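You operate a simulated robot arm through the tools that you are given. There is no shell and no other tool.

Carry out the task below with a simulated robot arm. There is one attempt and no reset: what you move stays moved.

TASK
Fill the two empty muffin cups and tip the rest back into the bowl.
Fine: cups two thirds full or more; blue jug back. Set down upright: blue jug.

It is judged by the outcome, as a careful person would: the job done as asked, and still so three seconds after it is handed in. It fails if anything else is knocked over, pushed out of place, dropped, spilled or broken.

THE ROBOT
A 7-joint arm with a two-finger parallel gripper, fixed in place. Base frame: the origin is at the foot of the arm, x ahead of it, y to its left, z up; the work surface is at about z = 0.92. Lengths are in m, angles in degrees, forces in N, time in s.
With the tool pointing down near the work surface it reaches from about 0.1 to 0.64 m from the base axis. Its first joint turns from -66.0 to 66.0 degrees. Payload 1.57 kg.
Tool frame: the origin (TCP) lies between the finger pads and is the grasp point; the fingertips stand 0.03 m ahead of it; z points along the fingers, y is the line along which they close. The gripper opens to 0.08 m. The fingers are 0.017 m wide and 0.012 m thick; the gripper's body (0.04 by 0.082 m) begins 0.08 m behind the TCP.
Orientation is told as [roll, pitch, yaw] about the base's x, y, z axes, in that order, counted from this pose: with the fingers straight down and closing along the base's y, the tool's x points along the base's -x, its y along +y and its z along -z.

THE INTERFACE
- The arm moves only by the tool apply_moves. Its argument "rows" is a list of rows, each a list of 7 numbers: the shift along the base's x, y, z in units of 20 mm (1.0 is 20 mm), then the turn, a rotation vector about the base's x, y, z in units of 4 degrees (1.0 is 4 degrees), then the finger opening in m, from 0 to 0.08. In form: [[dx, dy, dz, rx, ry, rz, gripper], ...]. A call has 1 to 20 rows; each row shifts and turns the commanded pose from where the row before left it. A call with a number of a shift or a turn outside -1 to 1 is refused whole. Rows are played at 5 a second. More than 0.05 m and 8.6 degrees between two rows, or a gripper value outside its range, and nothing of the call is played. Where a pose cannot be reached the arm comes as near as it can. A force on the tool above 40 N (or 10 N above the force at the start of the call, whichever is more), or a blocked arm, ends the call early, and 0.2 s more pass. Each finger travels about 0.072 m/s and halts on what it meets, pressing with about 39 N; the grip force reading is that of the motor and also rises with nothing between the fingers. The clock runs only during rows and for 0.2 s after the last one: add rows that do not move to give the fingers time. The reply holds the time, the measured pose of the TCP, the force on the tool along the base axes, the opening and the grip force, in the units named above and with some noise, with the torque about the TCP (base axes, N m) and any sound that the robot's microphone picked up.
- Cameras (640 x 400 px; columns grow to the right, rows downward): "scene" is fixed at [0.0628, 0.4397, 1.4156]; the picture's right is [-0.68, -0.73, 0.00], its down [-0.47, 0.44, -0.77] and it looks along [0.56, -0.53, -0.64] (base axes); focal length 220 px, centre (320, 200). "wrist" rides on the gripper at [0.072, -0.007, -0.122] in the tool frame; the picture's right is [0.09, 1.00, 0.00], its down [-0.84, 0.08, -0.54] and it looks along [-0.54, 0.05, 0.84] (tool axes); focal length 238 px, centre (320, 200).
- capture(camera): a new picture of that camera. The clock stands still meanwhile.
- locate(camera, pixels): there is no depth. For up to 12 entries [column, row, z] of the newest picture of that camera ("zoom" is the newest enlarged one), the place [x, y] in the base frame at which the ray of that pixel passes the height z, good to about 0.002 m. The clock stands still meanwhile.
- zoom(camera, box): a new picture of the part [left, top, right, bottom] of that camera's present view, enlarged. The clock stands still meanwhile.
- hand_in(): hands the job in; it is judged then, once.

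Leave the gripper open and the arm clear of the work at the hand-in unless told otherwise.

The tools are called after "Request:" as name(argument=value, ...) on one line, values as JSON. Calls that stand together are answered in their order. apply_moves: Moves the arm, as the interface text tells. Its arguments: {"type":"object","properties":{"rows":{"type":"array"}},"required":["rows"]} The other tools are called the same way: capture (camera) takes a picture; locate (camera, pixels) gives the place at which the rays of pixels pass given heights; zoom (camera, box) takes an enlarged picture of a part of a camera's view; hand_in () hands the job in.

At the start:

```text
time_s: 0.0
eef_pos: [0.3199, 0.249, 1.2252]
ee_rot: [0.0, 0.1, 0.0]
force: [0.4, 1.0, -0.1]
torque: [-0.04, 0.01, 0.0]
finger_gap: 0.08
finger_force: 0.2
```

scene: 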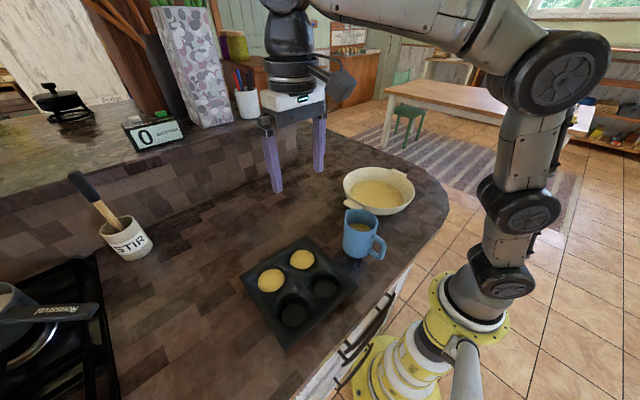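
wrist: 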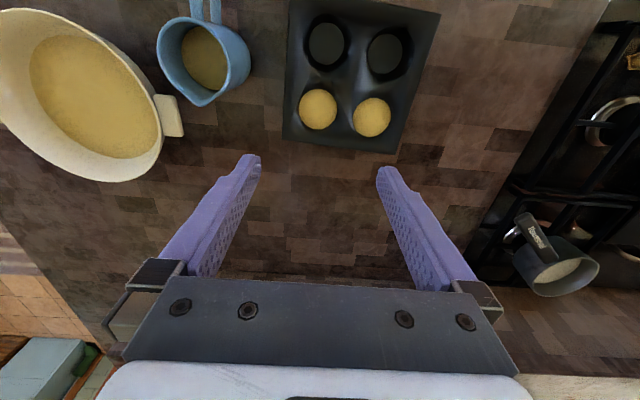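

I see a muffin tin with two filled and two empty cups, a blue jug near pixel (360,235) in the scene view and a cream bowl of batter at (378,190). I'll zoom in on both views for detail.

Request:
zoom(camera="scene", box=[220, 150, 440, 350])

Request:
zoom(camera="wrist", box=[0, 0, 450, 200])

```text
2.00 times, centred on (330, 250) of scene
```

zoom: 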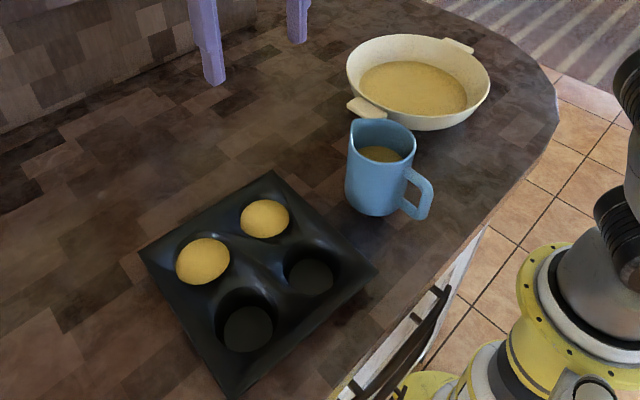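

```text
1.42 times, centred on (225, 100) of wrist
```

zoom: 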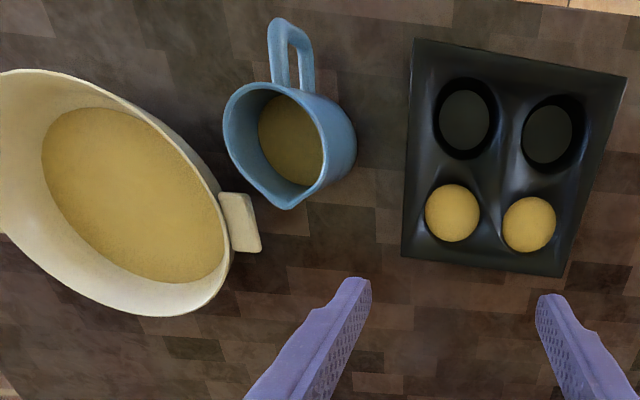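

First I'll triangulate the jug, tin and bowl by locating matching features in both views at several heights.

Request:
locate(camera="zoom", pixels=[[223, 130, 1.0], [288, 208, 1.0], [325, 150, 1.0], [275, 85, 1.0], [285, 20, 1.0], [288, 208, 1.03], [223, 130, 1.03], [275, 85, 1.03], [288, 208, 1.05], [323, 195, 0.92], [356, 150, 0.92], [340, 110, 0.92]])

Request:
locate(camera="scene", pixels=[[345, 211, 1.0], [345, 211, 1.03], [345, 211, 1.05], [378, 224, 1.0], [378, 224, 1.03], [343, 251, 0.92], [358, 257.5, 0.92], [371, 255, 0.92], [384, 241, 1.0], [384, 241, 0.97], [370, 259, 0.94], [378, 258, 0.94]])

```text
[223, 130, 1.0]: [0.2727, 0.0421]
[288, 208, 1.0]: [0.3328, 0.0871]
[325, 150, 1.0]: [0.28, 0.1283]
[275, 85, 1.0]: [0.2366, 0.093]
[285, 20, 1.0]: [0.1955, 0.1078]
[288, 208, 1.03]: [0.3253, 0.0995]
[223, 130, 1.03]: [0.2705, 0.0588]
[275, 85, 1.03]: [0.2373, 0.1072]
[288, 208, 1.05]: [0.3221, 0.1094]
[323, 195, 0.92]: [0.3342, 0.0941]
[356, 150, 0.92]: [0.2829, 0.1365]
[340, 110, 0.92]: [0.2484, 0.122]
```

```text
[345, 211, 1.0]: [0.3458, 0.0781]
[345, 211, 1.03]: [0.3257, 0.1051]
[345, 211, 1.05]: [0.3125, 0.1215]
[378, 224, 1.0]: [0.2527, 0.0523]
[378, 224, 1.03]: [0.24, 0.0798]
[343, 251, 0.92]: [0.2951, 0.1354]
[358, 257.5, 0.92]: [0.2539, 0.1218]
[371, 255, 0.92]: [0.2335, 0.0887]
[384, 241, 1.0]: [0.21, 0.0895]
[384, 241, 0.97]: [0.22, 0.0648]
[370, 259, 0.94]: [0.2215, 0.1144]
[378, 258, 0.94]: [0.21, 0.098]
```

The rim sits at about z=1.025, and the jug is roughly 0.08 wide with its handle pointing toward the base. Next I'll locate the tin, its cups, the bowl and the handle, and check the display on the counter.

Request:
locate(camera="zoom", pixels=[[414, 38, 0.95], [627, 75, 0.95], [557, 277, 0.95], [402, 257, 0.95], [466, 118, 0.94], [550, 132, 0.94], [452, 213, 0.95], [528, 224, 0.95], [414, 38, 0.92], [557, 277, 0.92], [240, 222, 0.98], [75, 70, 0.98]])

Request:
locate(camera="scene", pixels=[[239, 275, 0.95], [306, 235, 0.95], [358, 284, 0.95], [285, 350, 0.95], [294, 314, 0.93], [325, 286, 0.93], [271, 280, 0.95], [302, 259, 0.95], [239, 275, 0.92], [306, 235, 0.92], [358, 284, 0.92], [285, 350, 0.92]])

Request:
zoom(camera="scene", box=[80, 60, 280, 185])

Request:
zoom(camera="scene", box=[310, 160, 430, 270])

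```text
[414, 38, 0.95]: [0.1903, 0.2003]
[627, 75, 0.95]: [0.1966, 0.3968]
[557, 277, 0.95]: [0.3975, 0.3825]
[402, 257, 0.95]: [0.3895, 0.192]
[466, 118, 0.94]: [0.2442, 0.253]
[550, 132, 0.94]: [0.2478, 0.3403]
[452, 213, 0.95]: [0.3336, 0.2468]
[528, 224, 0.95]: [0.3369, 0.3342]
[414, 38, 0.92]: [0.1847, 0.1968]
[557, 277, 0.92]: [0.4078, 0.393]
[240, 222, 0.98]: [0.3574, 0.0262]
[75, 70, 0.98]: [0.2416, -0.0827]
```

```text
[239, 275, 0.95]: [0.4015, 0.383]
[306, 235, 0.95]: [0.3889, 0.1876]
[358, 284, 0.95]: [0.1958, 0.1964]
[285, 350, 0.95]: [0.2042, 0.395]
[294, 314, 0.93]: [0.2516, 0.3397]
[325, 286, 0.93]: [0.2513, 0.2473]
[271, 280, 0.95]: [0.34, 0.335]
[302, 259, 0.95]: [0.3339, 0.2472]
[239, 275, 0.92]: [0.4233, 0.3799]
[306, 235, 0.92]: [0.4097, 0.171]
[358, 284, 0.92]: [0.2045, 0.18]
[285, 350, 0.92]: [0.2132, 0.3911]
```

```text
3.20 times, centred on (180, 122) of scene
```

zoom: 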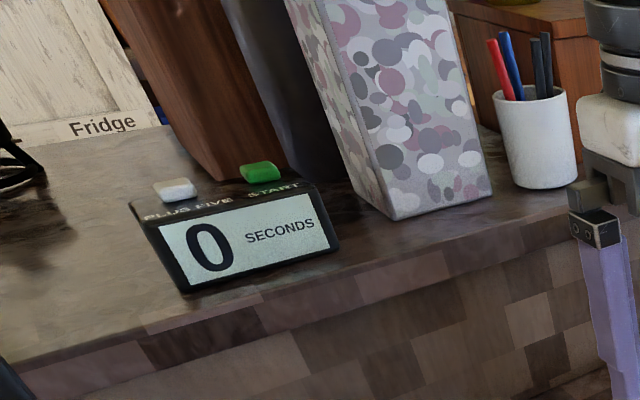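

```text
3.64 times, centred on (370, 215) of scene
```

zoom: 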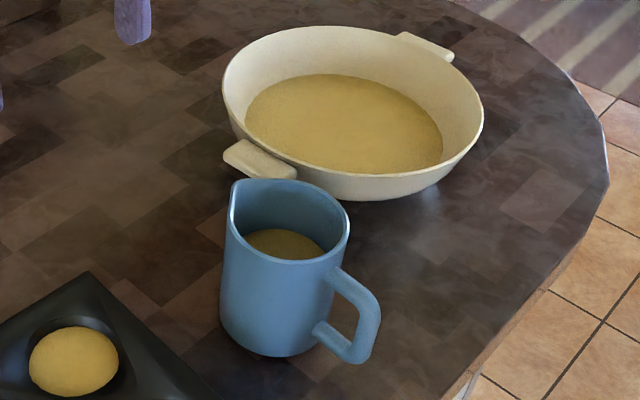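

The tin's rim is at about z=0.95. The empty cups are near (0.25,0.25) and (0.25,0.34), and the filled ones near (0.335,0.247) and (0.338,0.335). The jug can only be held by its handle, which is at about x=0.20–0.23, y=0.10. I'll move the hand above the handle, staying high, to see it close up with the wrist camera.

Request:
apply_moves(rows=[[-0.75, -0.93, -0.3, 0, 0, 0, 0.08], [-0.75, -0.93, -0.3, 0, 0, 0, 0.08], [-0.75, -0.93, -0.3, 0, 0, 0, 0.08], [-0.75, -0.93, -0.3, 0, 0, 0, 0.08], [-0.75, -0.93, -0.3, 0, 0, 0, 0.08], [-0.75, -0.93, -0.3, 0, 0, 0, 0.08], [-0.75, -0.93, -0.3, 0, 0, 0, 0.08], [-0.75, -0.93, -0.3, 0, 0, 0, 0.08], [0, 0, 0, 0, 0, 0, 0.08]])

Request:
capture(camera="wrist")

Request:
capture(camera="scene")

```text
time_s: 2.0
eef_pos: [0.2006, 0.0998, 1.181]
ee_rot: [-0.1, 0.1, 0.0]
force: [0.3, 0.4, 1.0]
torque: [0.01, 0.03, -0.06]
finger_gap: 0.0801
finger_force: 0.2
```

```text
taken
```

wrist: 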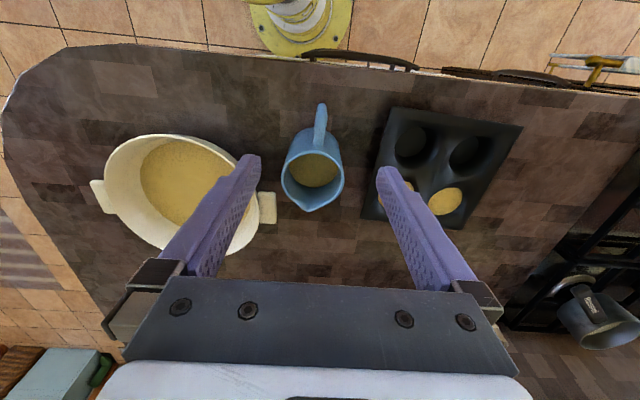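

```text
taken
```

scene: 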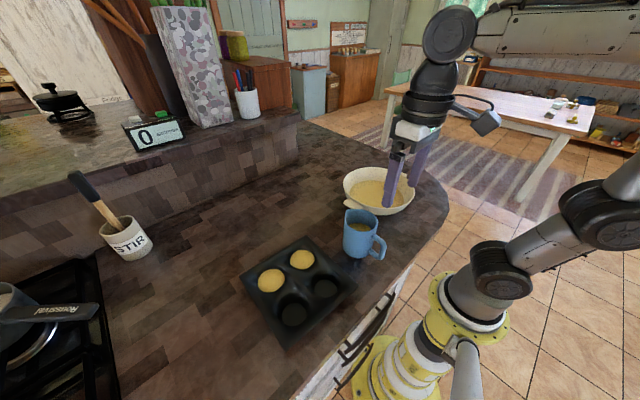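

The hand is now above the jug area, and the jug shows at (313,165) in the wrist view with its handle at (320,120). I'll zoom in on it.

Request:
zoom(camera="wrist", box=[260, 90, 380, 220])

Request:
locate(camera="wrist", pixels=[[314, 211, 1.025], [282, 175, 1.025], [344, 175, 1.025], [313, 142, 1.025], [321, 104, 1.0], [321, 104, 0.98], [315, 135, 1.0], [326, 135, 1.0], [317, 106, 1.0], [326, 106, 1.0]])

```text
3.08 times, centred on (320, 155) of wrist
```

zoom: 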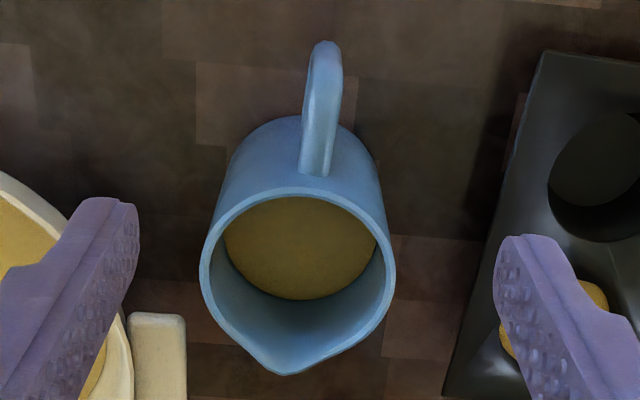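

```text
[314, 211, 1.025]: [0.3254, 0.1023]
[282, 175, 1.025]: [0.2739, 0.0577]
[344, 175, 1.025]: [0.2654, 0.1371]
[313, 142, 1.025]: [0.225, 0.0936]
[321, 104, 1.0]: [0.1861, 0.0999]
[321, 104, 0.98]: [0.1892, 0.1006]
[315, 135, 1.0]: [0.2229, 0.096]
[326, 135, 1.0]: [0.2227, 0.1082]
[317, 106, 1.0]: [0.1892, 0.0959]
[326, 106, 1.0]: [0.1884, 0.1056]
```

The handle bar spans about x=0.193–0.207 and z=0.945–1.02, is about 0.012 m thick, and is centred at y≈0.102. Before touching anything I'll test with an empty hand, up high, whether the arm can reach pour attitudes. First I go above the tin and yaw −90°.

Request:
apply_moves(rows=[[0.3, 0.9, 0.4, 0, 0, -1, 0.08], [0.3, 0.9, 0.4, 0, 0, -1, 0.08], [0.3, 0.9, 0.4, 0, 0, -1, 0.08], [0.3, 0.9, 0.4, 0, 0, -1, 0.08], [0.3, 0.9, 0.4, 0, 0, -1, 0.08], [0.3, 0.9, 0.4, 0, 0, -1, 0.08], [0.3, 0.9, 0.4, 0, 0, -1, 0.08], [0.3, 0.9, 0.4, 0, 0, -1, 0.08], [0.3, 0.9, 0.4, 0, 0, -1, 0.08], [0.3, 0.9, 0.4, 0, 0, -1, 0.08], [0, 0, 0, 0, 0, -1, 0.08], [0, 0, 0, 0, 0, -1, 0.08], [0, 0, 0, 0, 0, -1, 0.08], [0, 0, 0, 0, 0, -1, 0.08], [0, 0, 0, 0, 0, -1, 0.08], [0, 0, 0, 0, 0, -1, 0.08], [0, 0, 0, 0, 0, -1, 0.08], [0, 0, 0, 0, 0, -1, 0.08], [0, 0, 0, 0, 0, -1, 0.08], [0, 0, 0, 0, 0, -1, 0.08]])

```text
time_s: 6.2
eef_pos: [0.2611, 0.2793, 1.2591]
ee_rot: [0.0, -0.1, -80.1]
force: [0.8, 0.3, 0.3]
torque: [0.0, 0.0, -0.01]
finger_gap: 0.08
finger_force: 0.1
```

The −80° yaw was reached cleanly. I'll finish to −90° and then roll about +x to see how far the pour tilt goes, starting with about 70°.

Request:
apply_moves(rows=[[0, 0, 0, 0, 0, -1, 0.08], [0, 0, 0, 0, 0, -1, 0.08], [0, 0, 0, 0, 0, -0.5, 0.08], [0, 0, 0, 1, 0, 0, 0.08], [0, 0, 0, 1, 0, 0, 0.08], [0, 0, 0, 1, 0, 0, 0.08], [0, 0, 0, 1, 0, 0, 0.08], [0, 0, 0, 1, 0, 0, 0.08], [0, 0, 0, 1, 0, 0, 0.08], [0, 0, 0, 1, 0, 0, 0.08], [0, 0, 0, 1, 0, 0, 0.08], [0, 0, 0, 1, 0, 0, 0.08], [0, 0, 0, 1, 0, 0, 0.08], [0, 0, 0, 1, 0, 0, 0.08], [0, 0, 0, 1, 0, 0, 0.08], [0, 0, 0, 1, 0, 0, 0.08], [0, 0, 0, 1, 0, 0, 0.08], [0, 0, 0, 1, 0, 0, 0.08], [0, 0, 0, 0, 0, 0, 0.08]])

Request:
capture(camera="scene")

```text
time_s: 10.2
eef_pos: [0.2632, 0.2796, 1.2584]
ee_rot: [0.0, 60.1, -90.1]
force: [-0.3, 0.2, 0.3]
torque: [0.02, 0.01, -0.02]
finger_gap: 0.08
finger_force: 0.0
```

```text
taken
```

scene: 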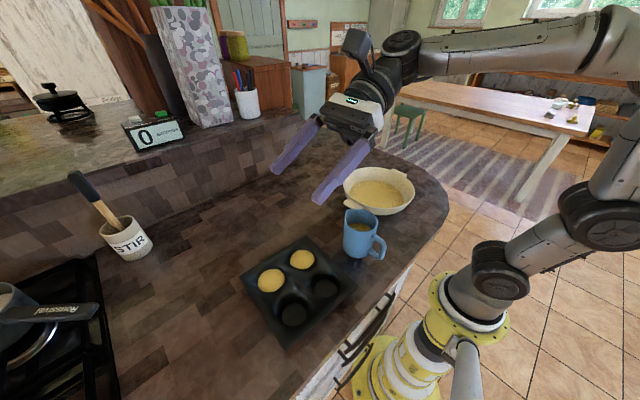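

A 60° tilt was reached with no trouble. I'll continue toward 120–130° to see whether emptying the jug is possible.

Request:
apply_moves(rows=[[0, 0, 0, 1, 0, 0, 0.08], [0, 0, 0, 1, 0, 0, 0.08], [0, 0, 0, 1, 0, 0, 0.08], [0, 0, 0, 1, 0, 0, 0.08], [0, 0, 0, 1, 0, 0, 0.08], [0, 0, 0, 1, 0, 0, 0.08], [0, 0, 0, 1, 0, 0, 0.08], [0, 0, 0, 1, 0, 0, 0.08], [0, 0, 0, 1, 0, 0, 0.08], [0, 0, 0, 1, 0, 0, 0.08], [0, 0, 0, 1, 0, 0, 0.08], [0, 0, 0, 1, 0, 0, 0.08], [0, 0, 0, 1, 0, 0, 0.08], [0, 0, 0, 1, 0, 0, 0.08], [0, 0, 0, 1, 0, 0, 0.08], [0, 0, 0, 1, 0, 0, 0.08], [0, 0, 0, 0, 0, 0, 0.08]])

Request:
capture(camera="scene")

```text
time_s: 13.8
eef_pos: [0.2624, 0.2795, 1.2585]
ee_rot: [180.0, 56.0, 89.8]
force: [-0.3, 0.2, -0.5]
torque: [0.0, 0.0, 0.02]
finger_gap: 0.0801
finger_force: 0.1
```

```text
taken
```

scene: 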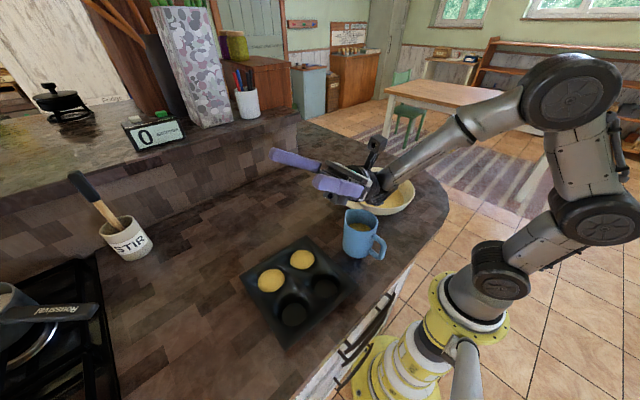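

The arm reaches a 124° tilt, so it can empty the jug. Now I'll work out the bowl's rim in the scene view: left (343,183), right (415,190), top (367,167), bottom (382,215). I'll do that for several heights.

Request:
locate(camera="scene", pixels=[[343, 183, 0.98], [415, 190, 0.98], [367, 167.5, 0.98], [382, 215, 0.98], [343, 183, 1.0], [415, 190, 1.0], [367, 167.5, 1.0], [382, 215, 1.0], [350, 205, 0.98], [350, 205, 1.0], [396, 214, 0.92], [372, 215, 0.92]])

Request:
zoom(camera="scene", box=[320, 120, 430, 230])

```text
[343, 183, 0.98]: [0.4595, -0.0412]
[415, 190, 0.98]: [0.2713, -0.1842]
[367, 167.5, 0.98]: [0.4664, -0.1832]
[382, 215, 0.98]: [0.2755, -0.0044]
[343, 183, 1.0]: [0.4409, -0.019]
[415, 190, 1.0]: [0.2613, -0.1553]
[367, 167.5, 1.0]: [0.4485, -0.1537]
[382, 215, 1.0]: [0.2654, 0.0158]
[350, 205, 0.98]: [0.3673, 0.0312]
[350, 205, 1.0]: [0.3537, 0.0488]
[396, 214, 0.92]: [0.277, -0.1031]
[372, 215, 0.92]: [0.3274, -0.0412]
```

```text
3.64 times, centred on (375, 175) of scene
```

zoom: 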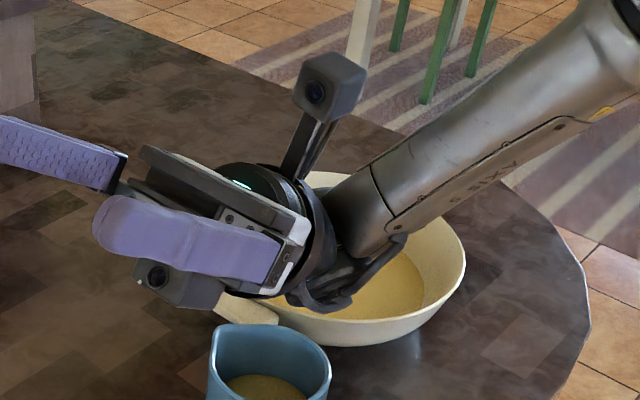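

The bowl rim is at about z≈0.98, spanning roughly x 0.26–0.46 and y −0.19–0.0. For a clear side view of the stream, the better pour direction is with the spout pointing to (−x,−y), which is a yaw of about −135°. I'll tilt back to about 80° and test that yaw, still empty and high.

Request:
apply_moves(rows=[[0, 0, 0, -1, 0, 0, 0.08], [0, 0, 0, -1, 0, 0, 0.08], [0, 0, 0, -1, 0, 0, 0.08], [0, 0, 0, -1, 0, 0, 0.08], [0, 0, 0, -1, 0, 0, 0.08], [0, 0, 0, -1, 0, 0, 0.08], [0, 0, 0, -1, 0, 0, 0.08], [0, 0, 0, -1, 0, 0, 0.08], [0, 0, 0, -1, 0, 0, 0.08], [0, 0, 0, -1, 0, 0, 0.08], [0, 0, 0, -1, 0, 0, 0.08], [0.5, 0, 0, 0, 0, -1, 0.08], [0.5, 0, 0, 0, 0, -1, 0.08], [0.5, 0, 0, 0, 0, -1, 0.08], [0.5, 0, 0, 0, 0, -1, 0.08], [0.5, 0, 0, 0, 0, -1, 0.08], [0.5, 0, 0, 0, 0, -1, 0.08], [0.5, 0, 0, 0, 0, -1, 0.08], [0, 0, 0, 0, 0, -1, 0.08], [0, 0, 0, 0, 0, 0, 0.08]])

Request:
capture(camera="scene")

```text
time_s: 18.0
eef_pos: [0.332, 0.2795, 1.2575]
ee_rot: [-0.3, 80.1, -122.1]
force: [0.0, -1.0, 0.7]
torque: [0.02, 0.0, -0.04]
finger_gap: 0.08
finger_force: 0.0
```

```text
taken
```

scene: 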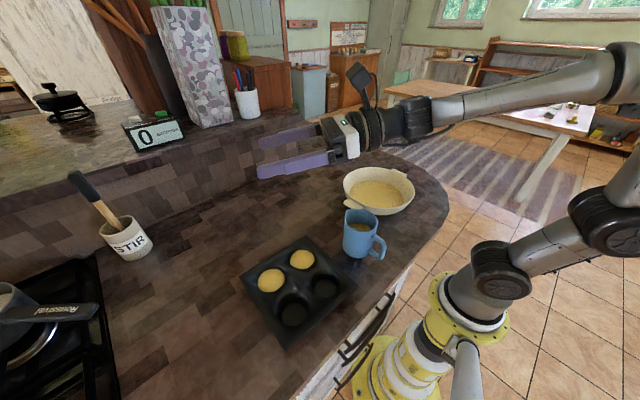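

That works too. Now I'll bring the tool back to vertical before returning to the handle.

Request:
apply_moves(rows=[[0, 0, 0, -0.848, 0.53, 0, 0.08], [0, 0, 0, -0.848, 0.53, 0, 0.08], [0, 0, 0, -0.848, 0.53, 0, 0.08], [0, 0, 0, -0.848, 0.53, 0, 0.08], [0, 0, 0, -0.848, 0.53, 0, 0.08], [0, 0, 0, -0.848, 0.53, 0, 0.08], [0, 0, 0, -0.848, 0.53, 0, 0.08], [0, 0, 0, -0.848, 0.53, 0, 0.08], [0, 0, 0, -0.848, 0.53, 0, 0.08], [0, 0, 0, -0.848, 0.53, 0, 0.08], [0, 0, 0, -0.848, 0.53, 0, 0.08], [0, 0, 0, -0.848, 0.53, 0, 0.08], [0, 0, 0, -0.848, 0.53, 0, 0.08], [0, 0, 0, -0.848, 0.53, 0, 0.08], [0, 0, 0, -0.848, 0.53, 0, 0.08], [0, 0, 0, -0.848, 0.53, 0, 0.08], [0, 0, 0, -0.848, 0.53, 0, 0.08], [0, 0, 0, -0.848, 0.53, 0, 0.08], [0, 0, 0, -0.848, 0.53, 0, 0.08], [0, 0, 0, -0.848, 0.53, 0, 0.08]])

```text
time_s: 22.2
eef_pos: [0.3319, 0.2803, 1.2591]
ee_rot: [0.0, 0.0, -122.1]
force: [0.3, 0.2, -0.8]
torque: [-0.01, -0.02, -0.02]
finger_gap: 0.0799
finger_force: 0.0
```

The tool is vertical at yaw −122°. I'll unwind the yaw to 0 while moving to above the handle at (0.20,0.102), keeping z above 1.12.

Request:
apply_moves(rows=[[-0.33, -0.445, -0.2, 0, 0, 1, 0.08], [-0.33, -0.445, -0.2, 0, 0, 1, 0.08], [-0.33, -0.445, -0.2, 0, 0, 1, 0.08], [-0.33, -0.445, -0.2, 0, 0, 1, 0.08], [-0.33, -0.445, -0.2, 0, 0, 1, 0.08], [-0.33, -0.445, -0.2, 0, 0, 1, 0.08], [-0.33, -0.445, -0.2, 0, 0, 1, 0.08], [-0.33, -0.445, -0.2, 0, 0, 1, 0.08], [-0.33, -0.445, -0.2, 0, 0, 1, 0.08], [-0.33, -0.445, -0.2, 0, 0, 1, 0.08], [-0.33, -0.445, -0.2, 0, 0, 1, 0.08], [-0.33, -0.445, -0.2, 0, 0, 1, 0.08], [-0.33, -0.445, -0.2, 0, 0, 1, 0.08], [-0.33, -0.445, -0.2, 0, 0, 1, 0.08], [-0.33, -0.445, -0.2, 0, 0, 1, 0.08], [-0.33, -0.445, -0.2, 0, 0, 1, 0.08], [-0.33, -0.445, -0.2, 0, 0, 1, 0.08], [-0.33, -0.445, -0.2, 0, 0, 1, 0.08], [-0.33, -0.445, -0.2, 0, 0, 1, 0.08], [-0.33, -0.445, -0.2, 0, 0, 1, 0.08]])

Request:
apply_moves(rows=[[0, 0, -0.2, 0, 0, 1, 0.08], [0, 0, -0.2, 0, 0, 1, 0.08], [0, 0, -0.2, 0, 0, 1, 0.08], [0, 0, -0.2, 0, 0, 1, 0.08], [0, 0, -0.2, 0, 0, 1, 0.08], [0, 0, -0.2, 0, 0, 1, 0.08], [0, 0, -0.2, 0, 0, 1, 0.08], [0, 0, -0.2, 0, 0, 1, 0.08], [0, 0, -0.2, 0, 0, 1, 0.08], [0, 0, -0.2, 0, 0, 1, 0.08], [0, 0, 0, 0, 0, 0.5, 0.08], [0, 0, 0, 0, 0, 0, 0.08]])

Request:
zoom(camera="wrist", box=[220, 60, 420, 200])

Request:
zoom(camera="scene", box=[300, 120, 460, 270])

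```text
time_s: 26.4
eef_pos: [0.2, 0.1016, 1.1776]
ee_rot: [-0.1, 0.0, -42.1]
force: [0.3, -0.3, -0.8]
torque: [0.0, 0.03, 0.0]
finger_gap: 0.0802
finger_force: 0.0
```

```text
time_s: 29.0
eef_pos: [0.2002, 0.1011, 1.138]
ee_rot: [-0.1, 0.0, 0.1]
force: [-0.1, -1.0, -0.7]
torque: [0.03, -0.01, 0.0]
finger_gap: 0.0802
finger_force: 0.0
```

```text
2.86 times, centred on (320, 130) of wrist
```

zoom: 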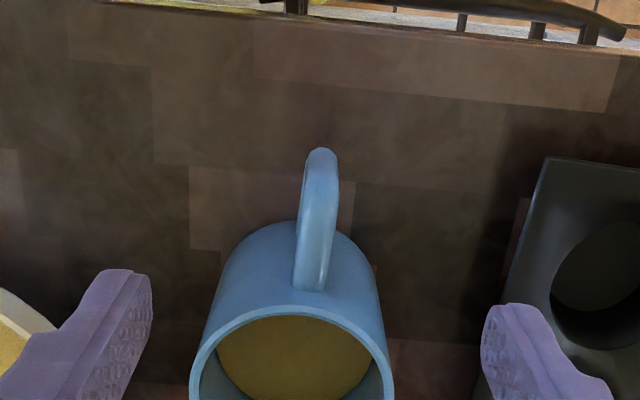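

```text
2.67 times, centred on (380, 195) of scene
```

zoom: 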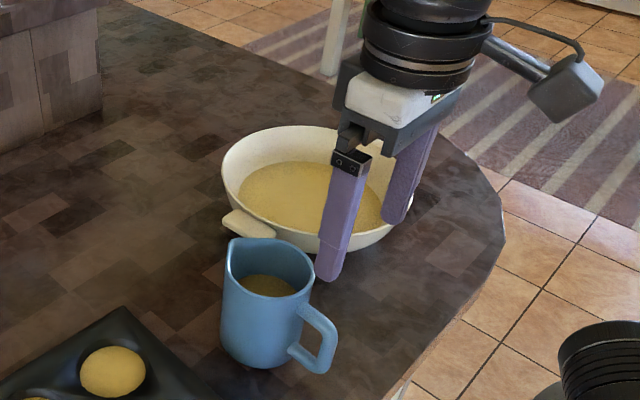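

I see the handle between the open fingers, at about (320,125) in the wrist view. I'll check its exact location from this closer view.

Request:
locate(camera="wrist", pixels=[[320.7, 111.8, 0.98], [320.7, 111.8, 1.0], [313.9, 130, 1.0], [326.7, 130, 1.0], [311.5, 160, 1.015], [322, 160, 1.015], [287, 195, 1.025], [344, 195, 1.025], [304, 125, 0.96], [336, 125, 0.96]])

```text
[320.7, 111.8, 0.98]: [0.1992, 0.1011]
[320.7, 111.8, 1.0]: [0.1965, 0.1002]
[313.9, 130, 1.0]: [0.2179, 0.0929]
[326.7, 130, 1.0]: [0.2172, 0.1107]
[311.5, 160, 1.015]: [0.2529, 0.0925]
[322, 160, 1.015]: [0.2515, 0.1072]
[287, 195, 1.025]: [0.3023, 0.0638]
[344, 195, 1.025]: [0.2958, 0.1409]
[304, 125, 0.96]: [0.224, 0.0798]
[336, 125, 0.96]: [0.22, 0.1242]
```

The last locate used the older wrist capture, so those numbers are stale. I'll take a fresh wrist picture now and locate again.

Request:
capture(camera="wrist")

Request:
locate(camera="wrist", pixels=[[320.7, 111.8, 0.98], [320.7, 111.8, 1.0], [313.9, 130, 1.0], [326.7, 130, 1.0], [311.5, 160, 1.015], [322, 160, 1.015], [287, 192, 1.025], [344, 192, 1.025], [310, 166.7, 1.025], [320.7, 111.8, 0.96]])

```text
taken
```

wrist: 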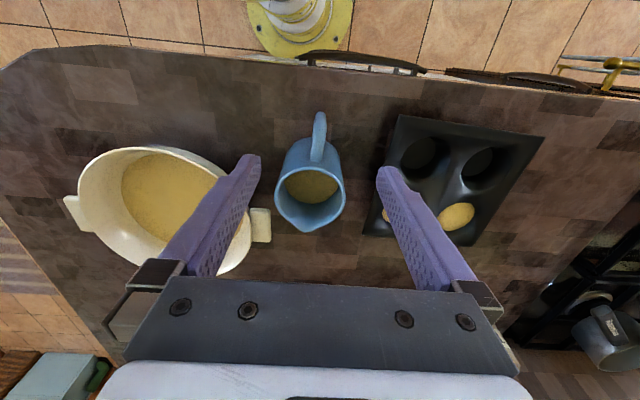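

```text
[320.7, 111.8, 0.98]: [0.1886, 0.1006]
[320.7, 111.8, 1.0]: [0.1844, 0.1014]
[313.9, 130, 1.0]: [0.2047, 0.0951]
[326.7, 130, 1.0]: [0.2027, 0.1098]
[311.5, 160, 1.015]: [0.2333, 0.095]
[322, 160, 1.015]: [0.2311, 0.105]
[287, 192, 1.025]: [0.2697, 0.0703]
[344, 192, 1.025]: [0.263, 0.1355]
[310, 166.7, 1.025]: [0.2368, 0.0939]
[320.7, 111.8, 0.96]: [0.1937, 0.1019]
```

The handle's outermost edge is at x≈0.188, the bar centre at x≈0.197 and y≈0.102. I'll narrow the fingers to 0.05 and descend straight down around the bar to z≈0.978. That puts the tips at 0.948, well above the counter.

Request:
apply_moves(rows=[[0, 0.03, 0, 0, 0, 0, 0.05], [0, 0, -0.8, 0, 0, 0, 0.05], [0, 0, -0.8, 0, 0, 0, 0.05], [0, 0, -0.8, 0, 0, 0, 0.05], [0, 0, -0.8, 0, 0, 0, 0.05], [0, 0, -0.8, 0, 0, 0, 0.05], [0, 0, -0.6, 0, 0, 0, 0.05], [0, 0, -0.6, 0, 0, 0, 0.05], [0, 0, -0.6, 0, 0, 0, 0.05], [0, 0, 0, 0, 0, 0, 0.05]])

Request:
capture(camera="wrist")

Request:
zoom(camera="scene", box=[310, 150, 450, 270])

```text
time_s: 31.2
eef_pos: [0.2001, 0.1037, 1.0224]
ee_rot: [-0.1, 0.0, 0.0]
force: [-0.6, -0.2, 0.3]
torque: [-0.03, 0.03, 0.03]
finger_gap: 0.0499
finger_force: 0.0
```

```text
taken
```

wrist: 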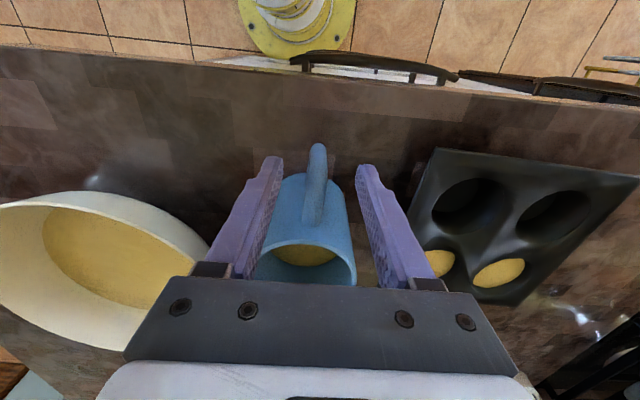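

```text
3.33 times, centred on (380, 210) of scene
```

zoom: 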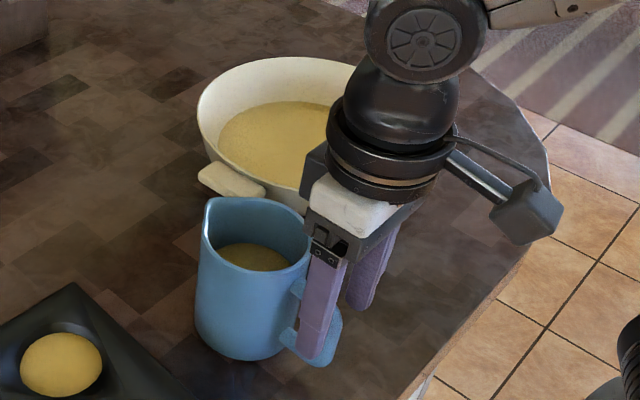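

The fingers straddle the handle cleanly. I'll descend the remaining 44 mm and check again before closing.

Request:
apply_moves(rows=[[-0.03, -0.05, -0.5, 0, 0, 0, 0.05], [0, 0, -0.5, 0, 0, 0, 0.05], [0, 0, -0.5, 0, 0, 0, 0.05], [0, 0, -0.4, 0, 0, 0, 0.05], [0, 0, -0.3, 0, 0, 0, 0.05], [0, 0, 0, 0, 0, 0, 0.05]])

Request:
capture(camera="wrist")

Request:
zoom(camera="scene", box=[310, 150, 450, 270])

```text
time_s: 32.6
eef_pos: [0.2012, 0.1011, 0.9781]
ee_rot: [0.0, 0.0, 0.0]
force: [-0.4, 0.0, 0.9]
torque: [-0.06, 0.0, 0.03]
finger_gap: 0.05
finger_force: 0.0
```

```text
taken
```

wrist: 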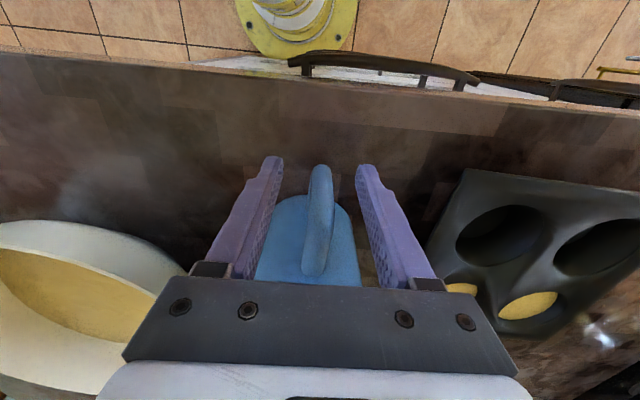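

```text
3.33 times, centred on (380, 210) of scene
```

zoom: 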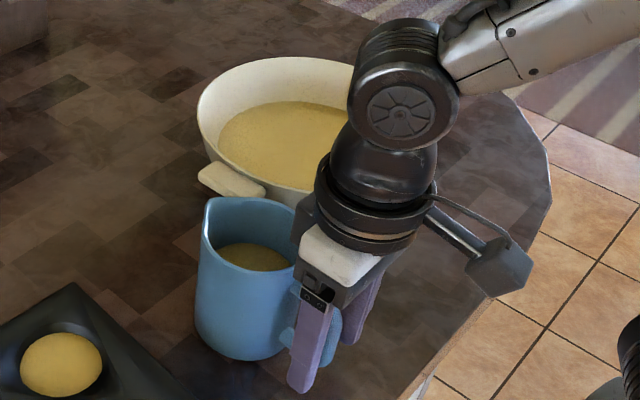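

The handle bar is centred between the fingers at column 320, with no contact force. I'll close the fingers and hold still to let them settle.

Request:
apply_moves(rows=[[0, 0, 0, 0, 0, 0, 0.03], [0, 0, 0, 0, 0, 0, 0.02], [0, 0, 0, 0, 0, 0, 0.01], [0, 0, 0, 0, 0, 0, 0.0], [0, 0, 0, 0, 0, 0, 0.0], [0, 0, 0, 0, 0, 0, 0.0]])

Request:
capture(camera="wrist")

Request:
zoom(camera="scene", box=[310, 150, 450, 270])

```text
time_s: 34.0
eef_pos: [0.2007, 0.1003, 0.9784]
ee_rot: [0.0, 0.0, 0.1]
force: [0.2, -0.9, 1.9]
torque: [0.06, -0.09, -0.16]
finger_gap: 0.0139
finger_force: 30.3
```

```text
taken
```

wrist: 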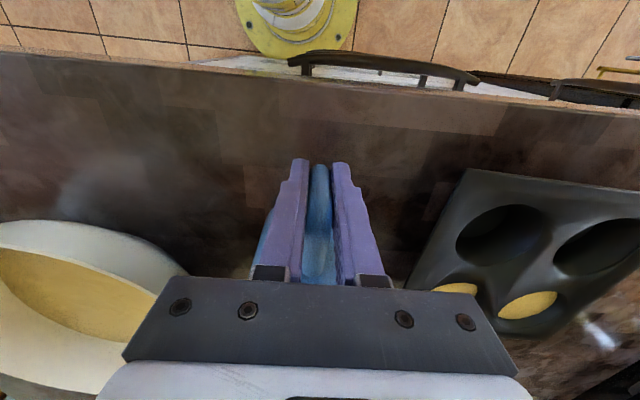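

```text
3.33 times, centred on (380, 210) of scene
```

zoom: 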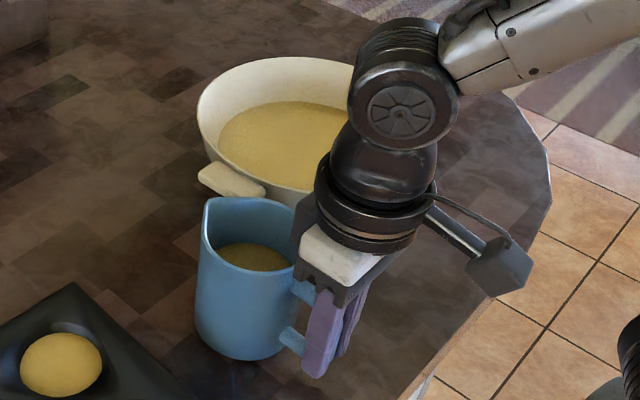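

The grip closed on the handle at a 13.9 mm gap and the jug is undisturbed. I'll lift 1 cm slowly and check for tilting or slipping.

Request:
apply_moves(rows=[[0, 0, 0, 0, 0, 0, 0.0], [0, 0, 0.15, 0, 0, 0, 0.0], [0, 0, 0.15, 0, 0, 0, 0.0], [0, 0, 0.2, 0, 0, 0, 0.0], [0, 0, 0, 0, 0, 0, 0.0]])

Request:
zoom(camera="scene", box=[310, 150, 450, 270])

```text
time_s: 35.2
eef_pos: [0.1981, 0.1001, 0.9868]
ee_rot: [0.0, 0.0, 0.0]
force: [0.2, 0.3, -3.0]
torque: [0.02, 0.28, 0.0]
finger_gap: 0.014
finger_force: 30.1
```

```text
3.33 times, centred on (380, 210) of scene
```

zoom: 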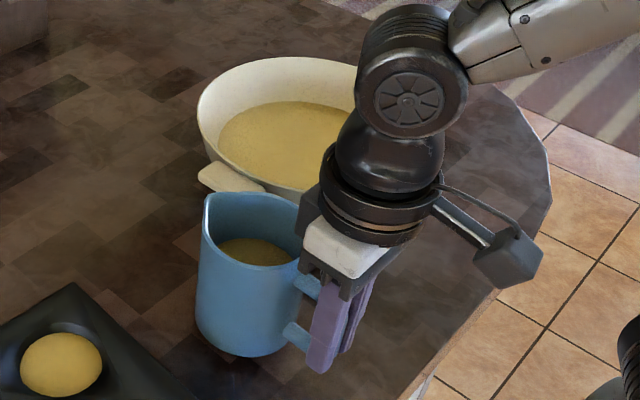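

Weight is about 3–4 N and the jug still looks level. I'll lift 2 cm more and check again.

Request:
apply_moves(rows=[[0, 0, 0.25, 0, 0, 0, 0.0], [0, 0, 0.25, 0, 0, 0, 0.0], [0, 0, 0.25, 0, 0, 0, 0.0], [0, 0, 0.25, 0, 0, 0, 0.0], [0, 0, 0, 0, 0, 0, 0.0], [0, 0, 0, 0, 0, 0, 0.0]])

Request:
zoom(camera="scene", box=[310, 150, 450, 270])

Request:
capture(camera="wrist")

```text
time_s: 36.6
eef_pos: [0.1999, 0.102, 1.0079]
ee_rot: [0.0, 0.0, 0.1]
force: [-0.6, -0.3, -3.5]
torque: [-0.01, 0.3, 0.0]
finger_gap: 0.0136
finger_force: 30.5
```

```text
3.33 times, centred on (380, 210) of scene
```

zoom: 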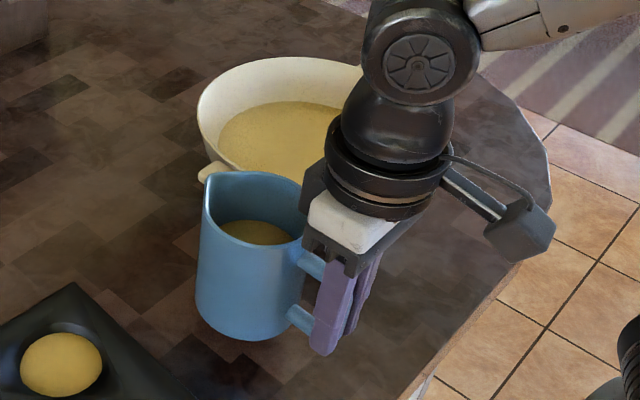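

```text
taken
```

wrist: 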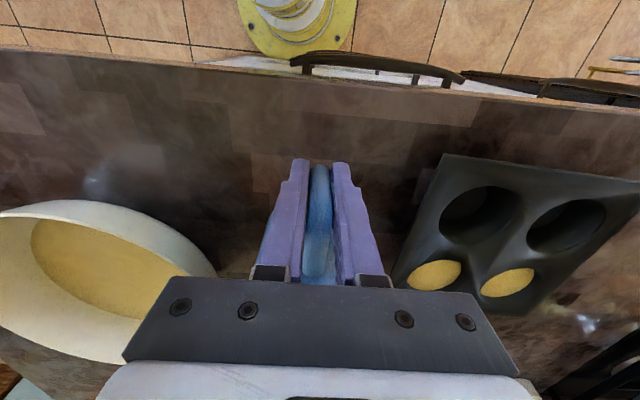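

The jug is lifted and level, showing no slip. I'll refine the empty cups' centres from this wrist view, at about (476,214) and (567,227), then raise the jug to z≈1.15.

Request:
locate(camera="wrist", pixels=[[476, 214, 0.95], [567, 227, 0.95], [441, 213, 0.95], [512, 212, 0.95], [529, 232, 0.95], [607, 222, 0.95], [436, 275, 0.955], [507, 282, 0.955], [442, 153, 0.95], [638, 186, 0.95], [555, 315, 0.95]])

Request:
apply_moves(rows=[[0, 0, 0.6, 0, 0, 0, 0.0], [0, 0, 0.8, 0, 0, 0, 0.0], [0, 0, 0.8, 0, 0, 0, 0.0], [0, 0, 0.8, 0, 0, 0, 0.0], [0, 0, 0.8, 0, 0, 0, 0.0], [0, 0, 0.8, 0, 0, 0, 0.0], [0, 0, 0.8, 0, 0, 0, 0.0], [0, 0, 0.8, 0, 0, 0, 0.0], [0, 0, 0.6, 0, 0, 0, 0.0], [0, 0, 0.2, 0, 0, 0, 0.0], [0, 0, 0, 0, 0, 0, 0.0]])

```text
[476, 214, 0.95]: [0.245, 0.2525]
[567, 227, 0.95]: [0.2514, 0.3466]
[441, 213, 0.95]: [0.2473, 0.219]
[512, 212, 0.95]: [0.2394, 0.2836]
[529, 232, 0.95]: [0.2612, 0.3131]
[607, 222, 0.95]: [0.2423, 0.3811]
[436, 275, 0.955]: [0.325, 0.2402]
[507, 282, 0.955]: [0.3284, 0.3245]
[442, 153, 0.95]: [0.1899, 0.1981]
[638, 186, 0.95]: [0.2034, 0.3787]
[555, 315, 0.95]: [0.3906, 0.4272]
```

```text
time_s: 39.0
eef_pos: [0.2005, 0.1009, 1.149]
ee_rot: [0.0, 0.1, 0.0]
force: [-0.1, -0.1, -4.3]
torque: [-0.04, 0.33, -0.02]
finger_gap: 0.0136
finger_force: 29.8
```

The jug is up at z=1.149 and steady, at about 4.3 N. Before carrying it toward the tin I'll check how near the stove, pan and spoon crock are.

Request:
capture(camera="scene")

Request:
locate(camera="scene", pixels=[[130, 258, 0.92], [150, 240, 0.95], [72, 180, 1.1], [95, 262, 0.93], [108, 380, 0.93], [98, 310, 1.0], [40, 350, 0.98], [25, 295, 1.0]])

```text
taken
```

scene: 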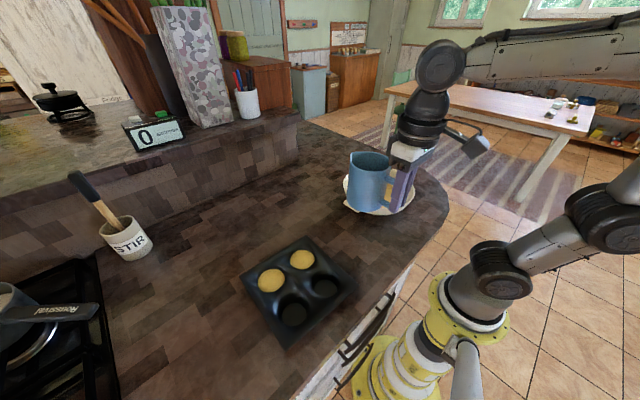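

```text
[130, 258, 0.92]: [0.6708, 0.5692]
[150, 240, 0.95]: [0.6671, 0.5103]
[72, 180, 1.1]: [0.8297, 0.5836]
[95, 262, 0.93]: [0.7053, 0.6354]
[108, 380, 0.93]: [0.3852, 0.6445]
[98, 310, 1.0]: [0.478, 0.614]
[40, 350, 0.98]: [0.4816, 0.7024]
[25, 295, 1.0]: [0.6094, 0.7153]
```

The pan handle at (0.48,0.61) and the crock at (0.67,0.54) are well away. I'll carry the jug level toward a pre-pour position near (0.324,0.451) while yawing to −124°, so the spout points toward (−0.56,−0.83).

Request:
apply_moves(rows=[[0.1, 0.3, 0, 0, 0, -0.5, 0.0], [0.2, 0.565, 0, 0, 0, -1, 0.0], [0.2, 0.565, 0, 0, 0, -1, 0.0], [0.2, 0.565, 0, 0, 0, -1, 0.0], [0.2, 0.565, 0, 0, 0, -1, 0.0], [0.2, 0.565, 0, 0, 0, -1, 0.0], [0.2, 0.565, 0, 0, 0, -1, 0.0], [0.2, 0.565, 0, 0, 0, -1, 0.0], [0.2, 0.565, 0, 0, 0, -1, 0.0], [0.2, 0.565, 0, 0, 0, -1, 0.0], [0.2, 0.565, 0, 0, 0, -1, 0.0], [0.2, 0.565, 0, 0, 0, -1, 0.0], [0.2, 0.565, 0, 0, 0, -1, 0.0], [0.2, 0.565, 0, 0, 0, -1, 0.0], [0.2, 0.565, 0, 0, 0, -1, 0.0], [0.2, 0.565, 0, 0, 0, -1, 0.0], [0.2, 0.565, 0, 0, 0, -1, 0.0], [0.1, 0.3, 0, 0, 0, -0.5, 0.0], [0, 0, 0, 0, 0, 0, 0.0]])

Request:
capture(camera="scene")

```text
time_s: 43.0
eef_pos: [0.2674, 0.2928, 1.1472]
ee_rot: [0.0, 0.0, -68.1]
force: [0.1, 0.7, -4.5]
torque: [0.23, 0.11, 0.03]
finger_gap: 0.0136
finger_force: 30.2
```

```text
taken
```

scene: 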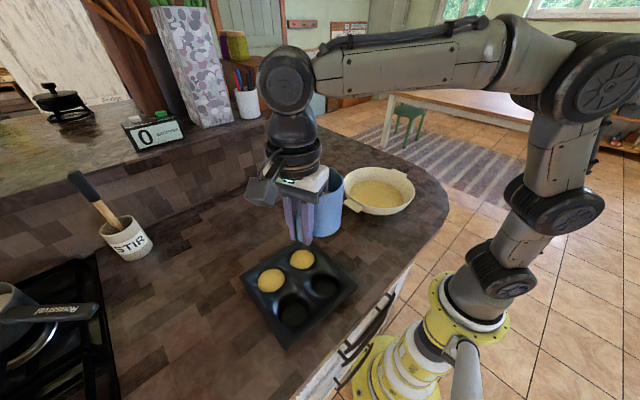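

The jug travels level. I'll continue the remaining yaw and shift to the pre-pour point.

Request:
apply_moves(rows=[[0.1, 0.3, 0, 0, 0, -0.5, 0.0], [0.2, 0.565, 0, 0, 0, -1, 0.0], [0.2, 0.565, 0, 0, 0, -1, 0.0], [0.2, 0.565, 0, 0, 0, -1, 0.0], [0.2, 0.565, 0, 0, 0, -1, 0.0], [0.2, 0.565, 0, 0, 0, -1, 0.0], [0.2, 0.565, 0, 0, 0, -1, 0.0], [0.2, 0.565, 0, 0, 0, -1, 0.0], [0.2, 0.565, 0, 0, 0, -1, 0.0], [0.2, 0.565, 0, 0, 0, -1, 0.0], [0.2, 0.565, 0, 0, 0, -1, 0.0], [0.2, 0.565, 0, 0, 0, -1, 0.0], [0.2, 0.565, 0, 0, 0, -1, 0.0], [0.2, 0.565, 0, 0, 0, -1, 0.0], [0.1, 0.3, 0, 0, 0, -0.5, 0.0], [0, 0, 0, 0, 0, 0, 0.0]])

Request:
capture(camera="scene")

Request:
zoom(camera="scene", box=[180, 200, 380, 360])

Request:
capture(camera="wrist")

```text
time_s: 46.4
eef_pos: [0.3609, 0.4211, 1.1478]
ee_rot: [-0.1, 0.0, -123.1]
force: [0.1, -1.1, -3.6]
torque: [0.2, -0.13, 0.01]
finger_gap: 0.0135
finger_force: 30.0
out of reach, approached as far as the arm can: row 14, 15
```

```text
taken
```

scene: 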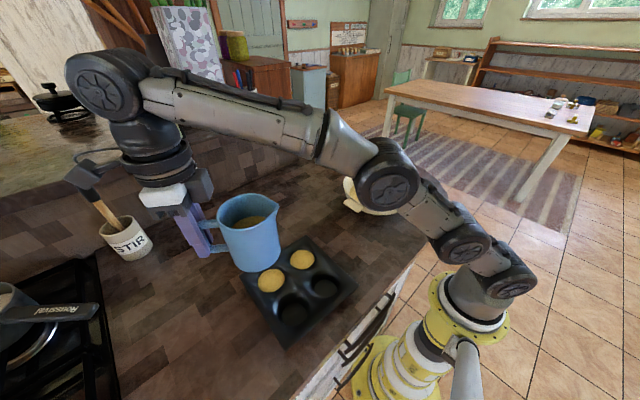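

```text
2.50 times, centred on (280, 280) of scene
```

zoom: 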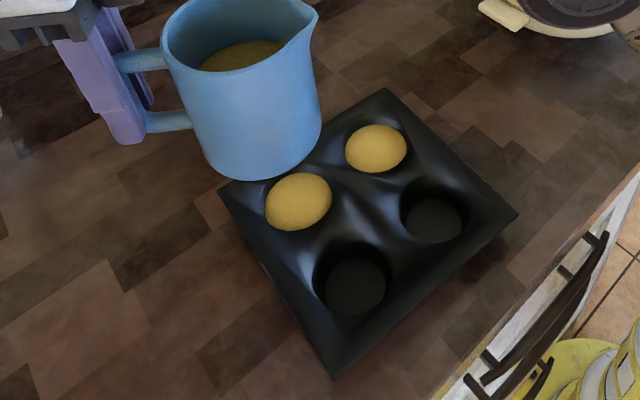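

```text
taken
```

wrist: 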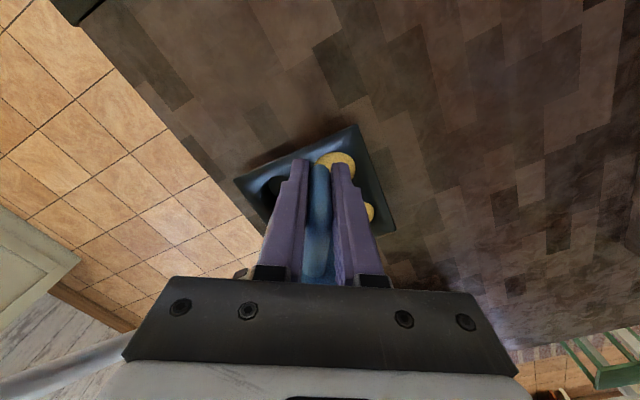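

The arm could not quite reach the last bit. It stopped at (0.361,0.421) with yaw −123°, probably because the last joint neared its limit. The jug is still level. I'll yaw back to about −100° and see what position the arm takes.

Request:
apply_moves(rows=[[0, 0, 0, 0, 0, 0.5, 0.0], [0, 0, 0, 0, 0, 1, 0.0], [0, 0, 0, 0, 0, 1, 0.0], [0, 0, 0, 0, 0, 1, 0.0], [0, 0, 0, 0, 0, 1, 0.0], [0, 0, 0, 0, 0, 0.5, 0.0], [0, 0, 0, 0, 0, 0, 0.0]])

```text
time_s: 48.0
eef_pos: [0.3619, 0.421, 1.1469]
ee_rot: [0.0, -0.1, -104.0]
force: [0.4, 0.1, -4.0]
torque: [0.22, -0.07, -0.04]
finger_gap: 0.0137
finger_force: 30.3
```

The yaw moved freely to −104°, and the position stayed at (0.362,0.421). I'll try shifting to the pre-pour point for the far cup, about (0.282,0.470), and watch for out-of-reach messages.

Request:
apply_moves(rows=[[-0.4, 0.25, 0, 0, 0, 0, 0.0], [-0.5, 0.31, 0, 0, 0, 0, 0.0], [-0.5, 0.31, 0, 0, 0, 0, 0.0], [-0.5, 0.31, 0, 0, 0, 0, 0.0], [-0.5, 0.31, 0, 0, 0, 0, 0.0], [-0.5, 0.31, 0, 0, 0, 0, 0.0], [-0.5, 0.31, 0, 0, 0, 0, 0.0], [-0.6, 0.34, 0, 0, 0, 0, 0.0], [0, 0, 0, 0, 0, 0, 0.0]])

Request:
capture(camera="scene")

```text
time_s: 50.0
eef_pos: [0.2823, 0.47, 1.1479]
ee_rot: [0.0, 0.0, -104.1]
force: [-0.1, 0.0, -3.9]
torque: [0.27, -0.09, -0.01]
finger_gap: 0.0136
finger_force: 30.1
```

```text
taken
```

scene: 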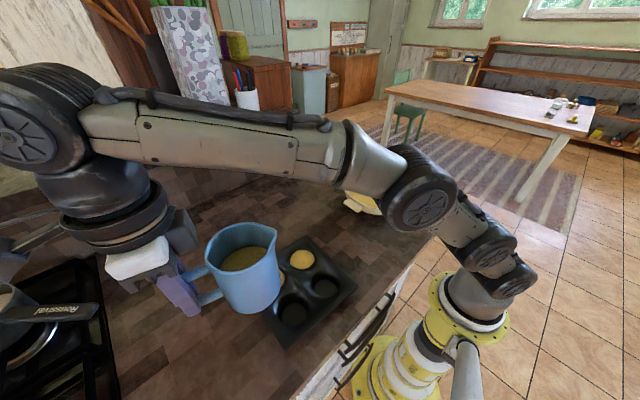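

This position was reached, and the spout tip appears at (276,229), directly above the far empty cup as predicted. I'll tilt to 28° while lowering, keeping the spout above the cup. No batter should leave yet.

Request:
apply_moves(rows=[[0.01, 0.04, -0.4, 0.97, -0.242, 0, 0.0], [0.01, 0.04, -0.4, 0.97, -0.242, 0, 0.0], [0.01, 0.04, -0.4, 0.97, -0.242, 0, 0.0], [0.01, 0.04, -0.4, 0.97, -0.242, 0, 0.0], [0.01, 0.04, -0.4, 0.97, -0.242, 0, 0.0], [0.01, 0.04, -0.4, 0.97, -0.242, 0, 0.0], [0.01, 0.04, -0.4, 0.97, -0.242, 0, 0.0], [0, 0, 0, 0, 0, 0, 0.0]])

Request:
capture(camera="scene")

Request:
zoom(camera="scene", box=[180, 200, 380, 360])

Request:
capture(camera="wrist")

```text
time_s: 51.8
eef_pos: [0.2845, 0.4769, 1.0915]
ee_rot: [-0.1, 28.1, -104.1]
force: [0.8, 1.1, -4.3]
torque: [0.19, -0.03, 0.0]
finger_gap: 0.0137
finger_force: 29.9
```

```text
taken
```

scene: 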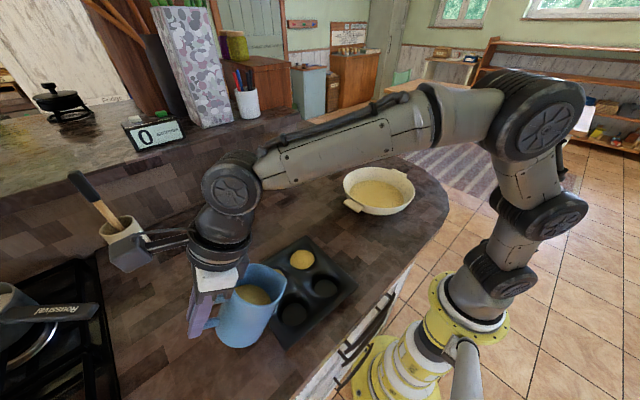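

```text
2.50 times, centred on (280, 280) of scene
```

zoom: 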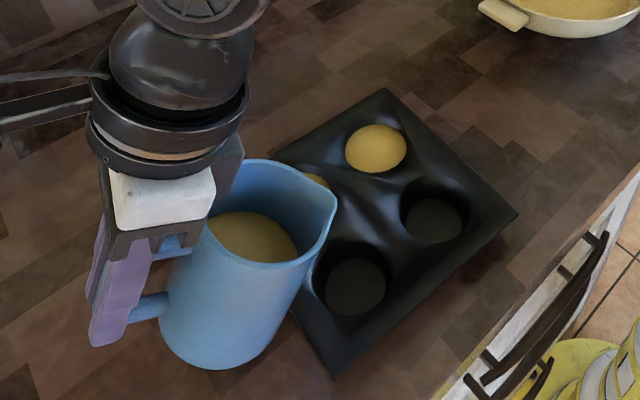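

```text
taken
```

wrist: 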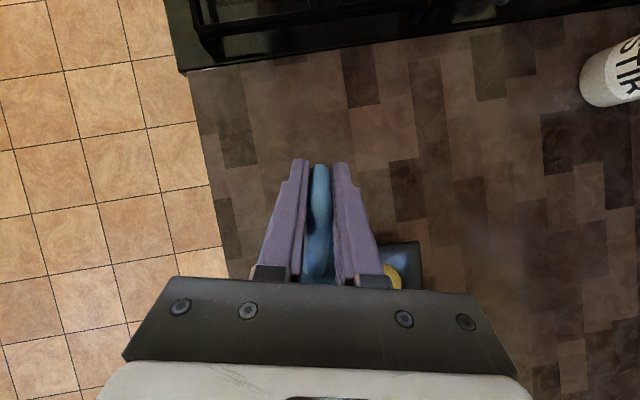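

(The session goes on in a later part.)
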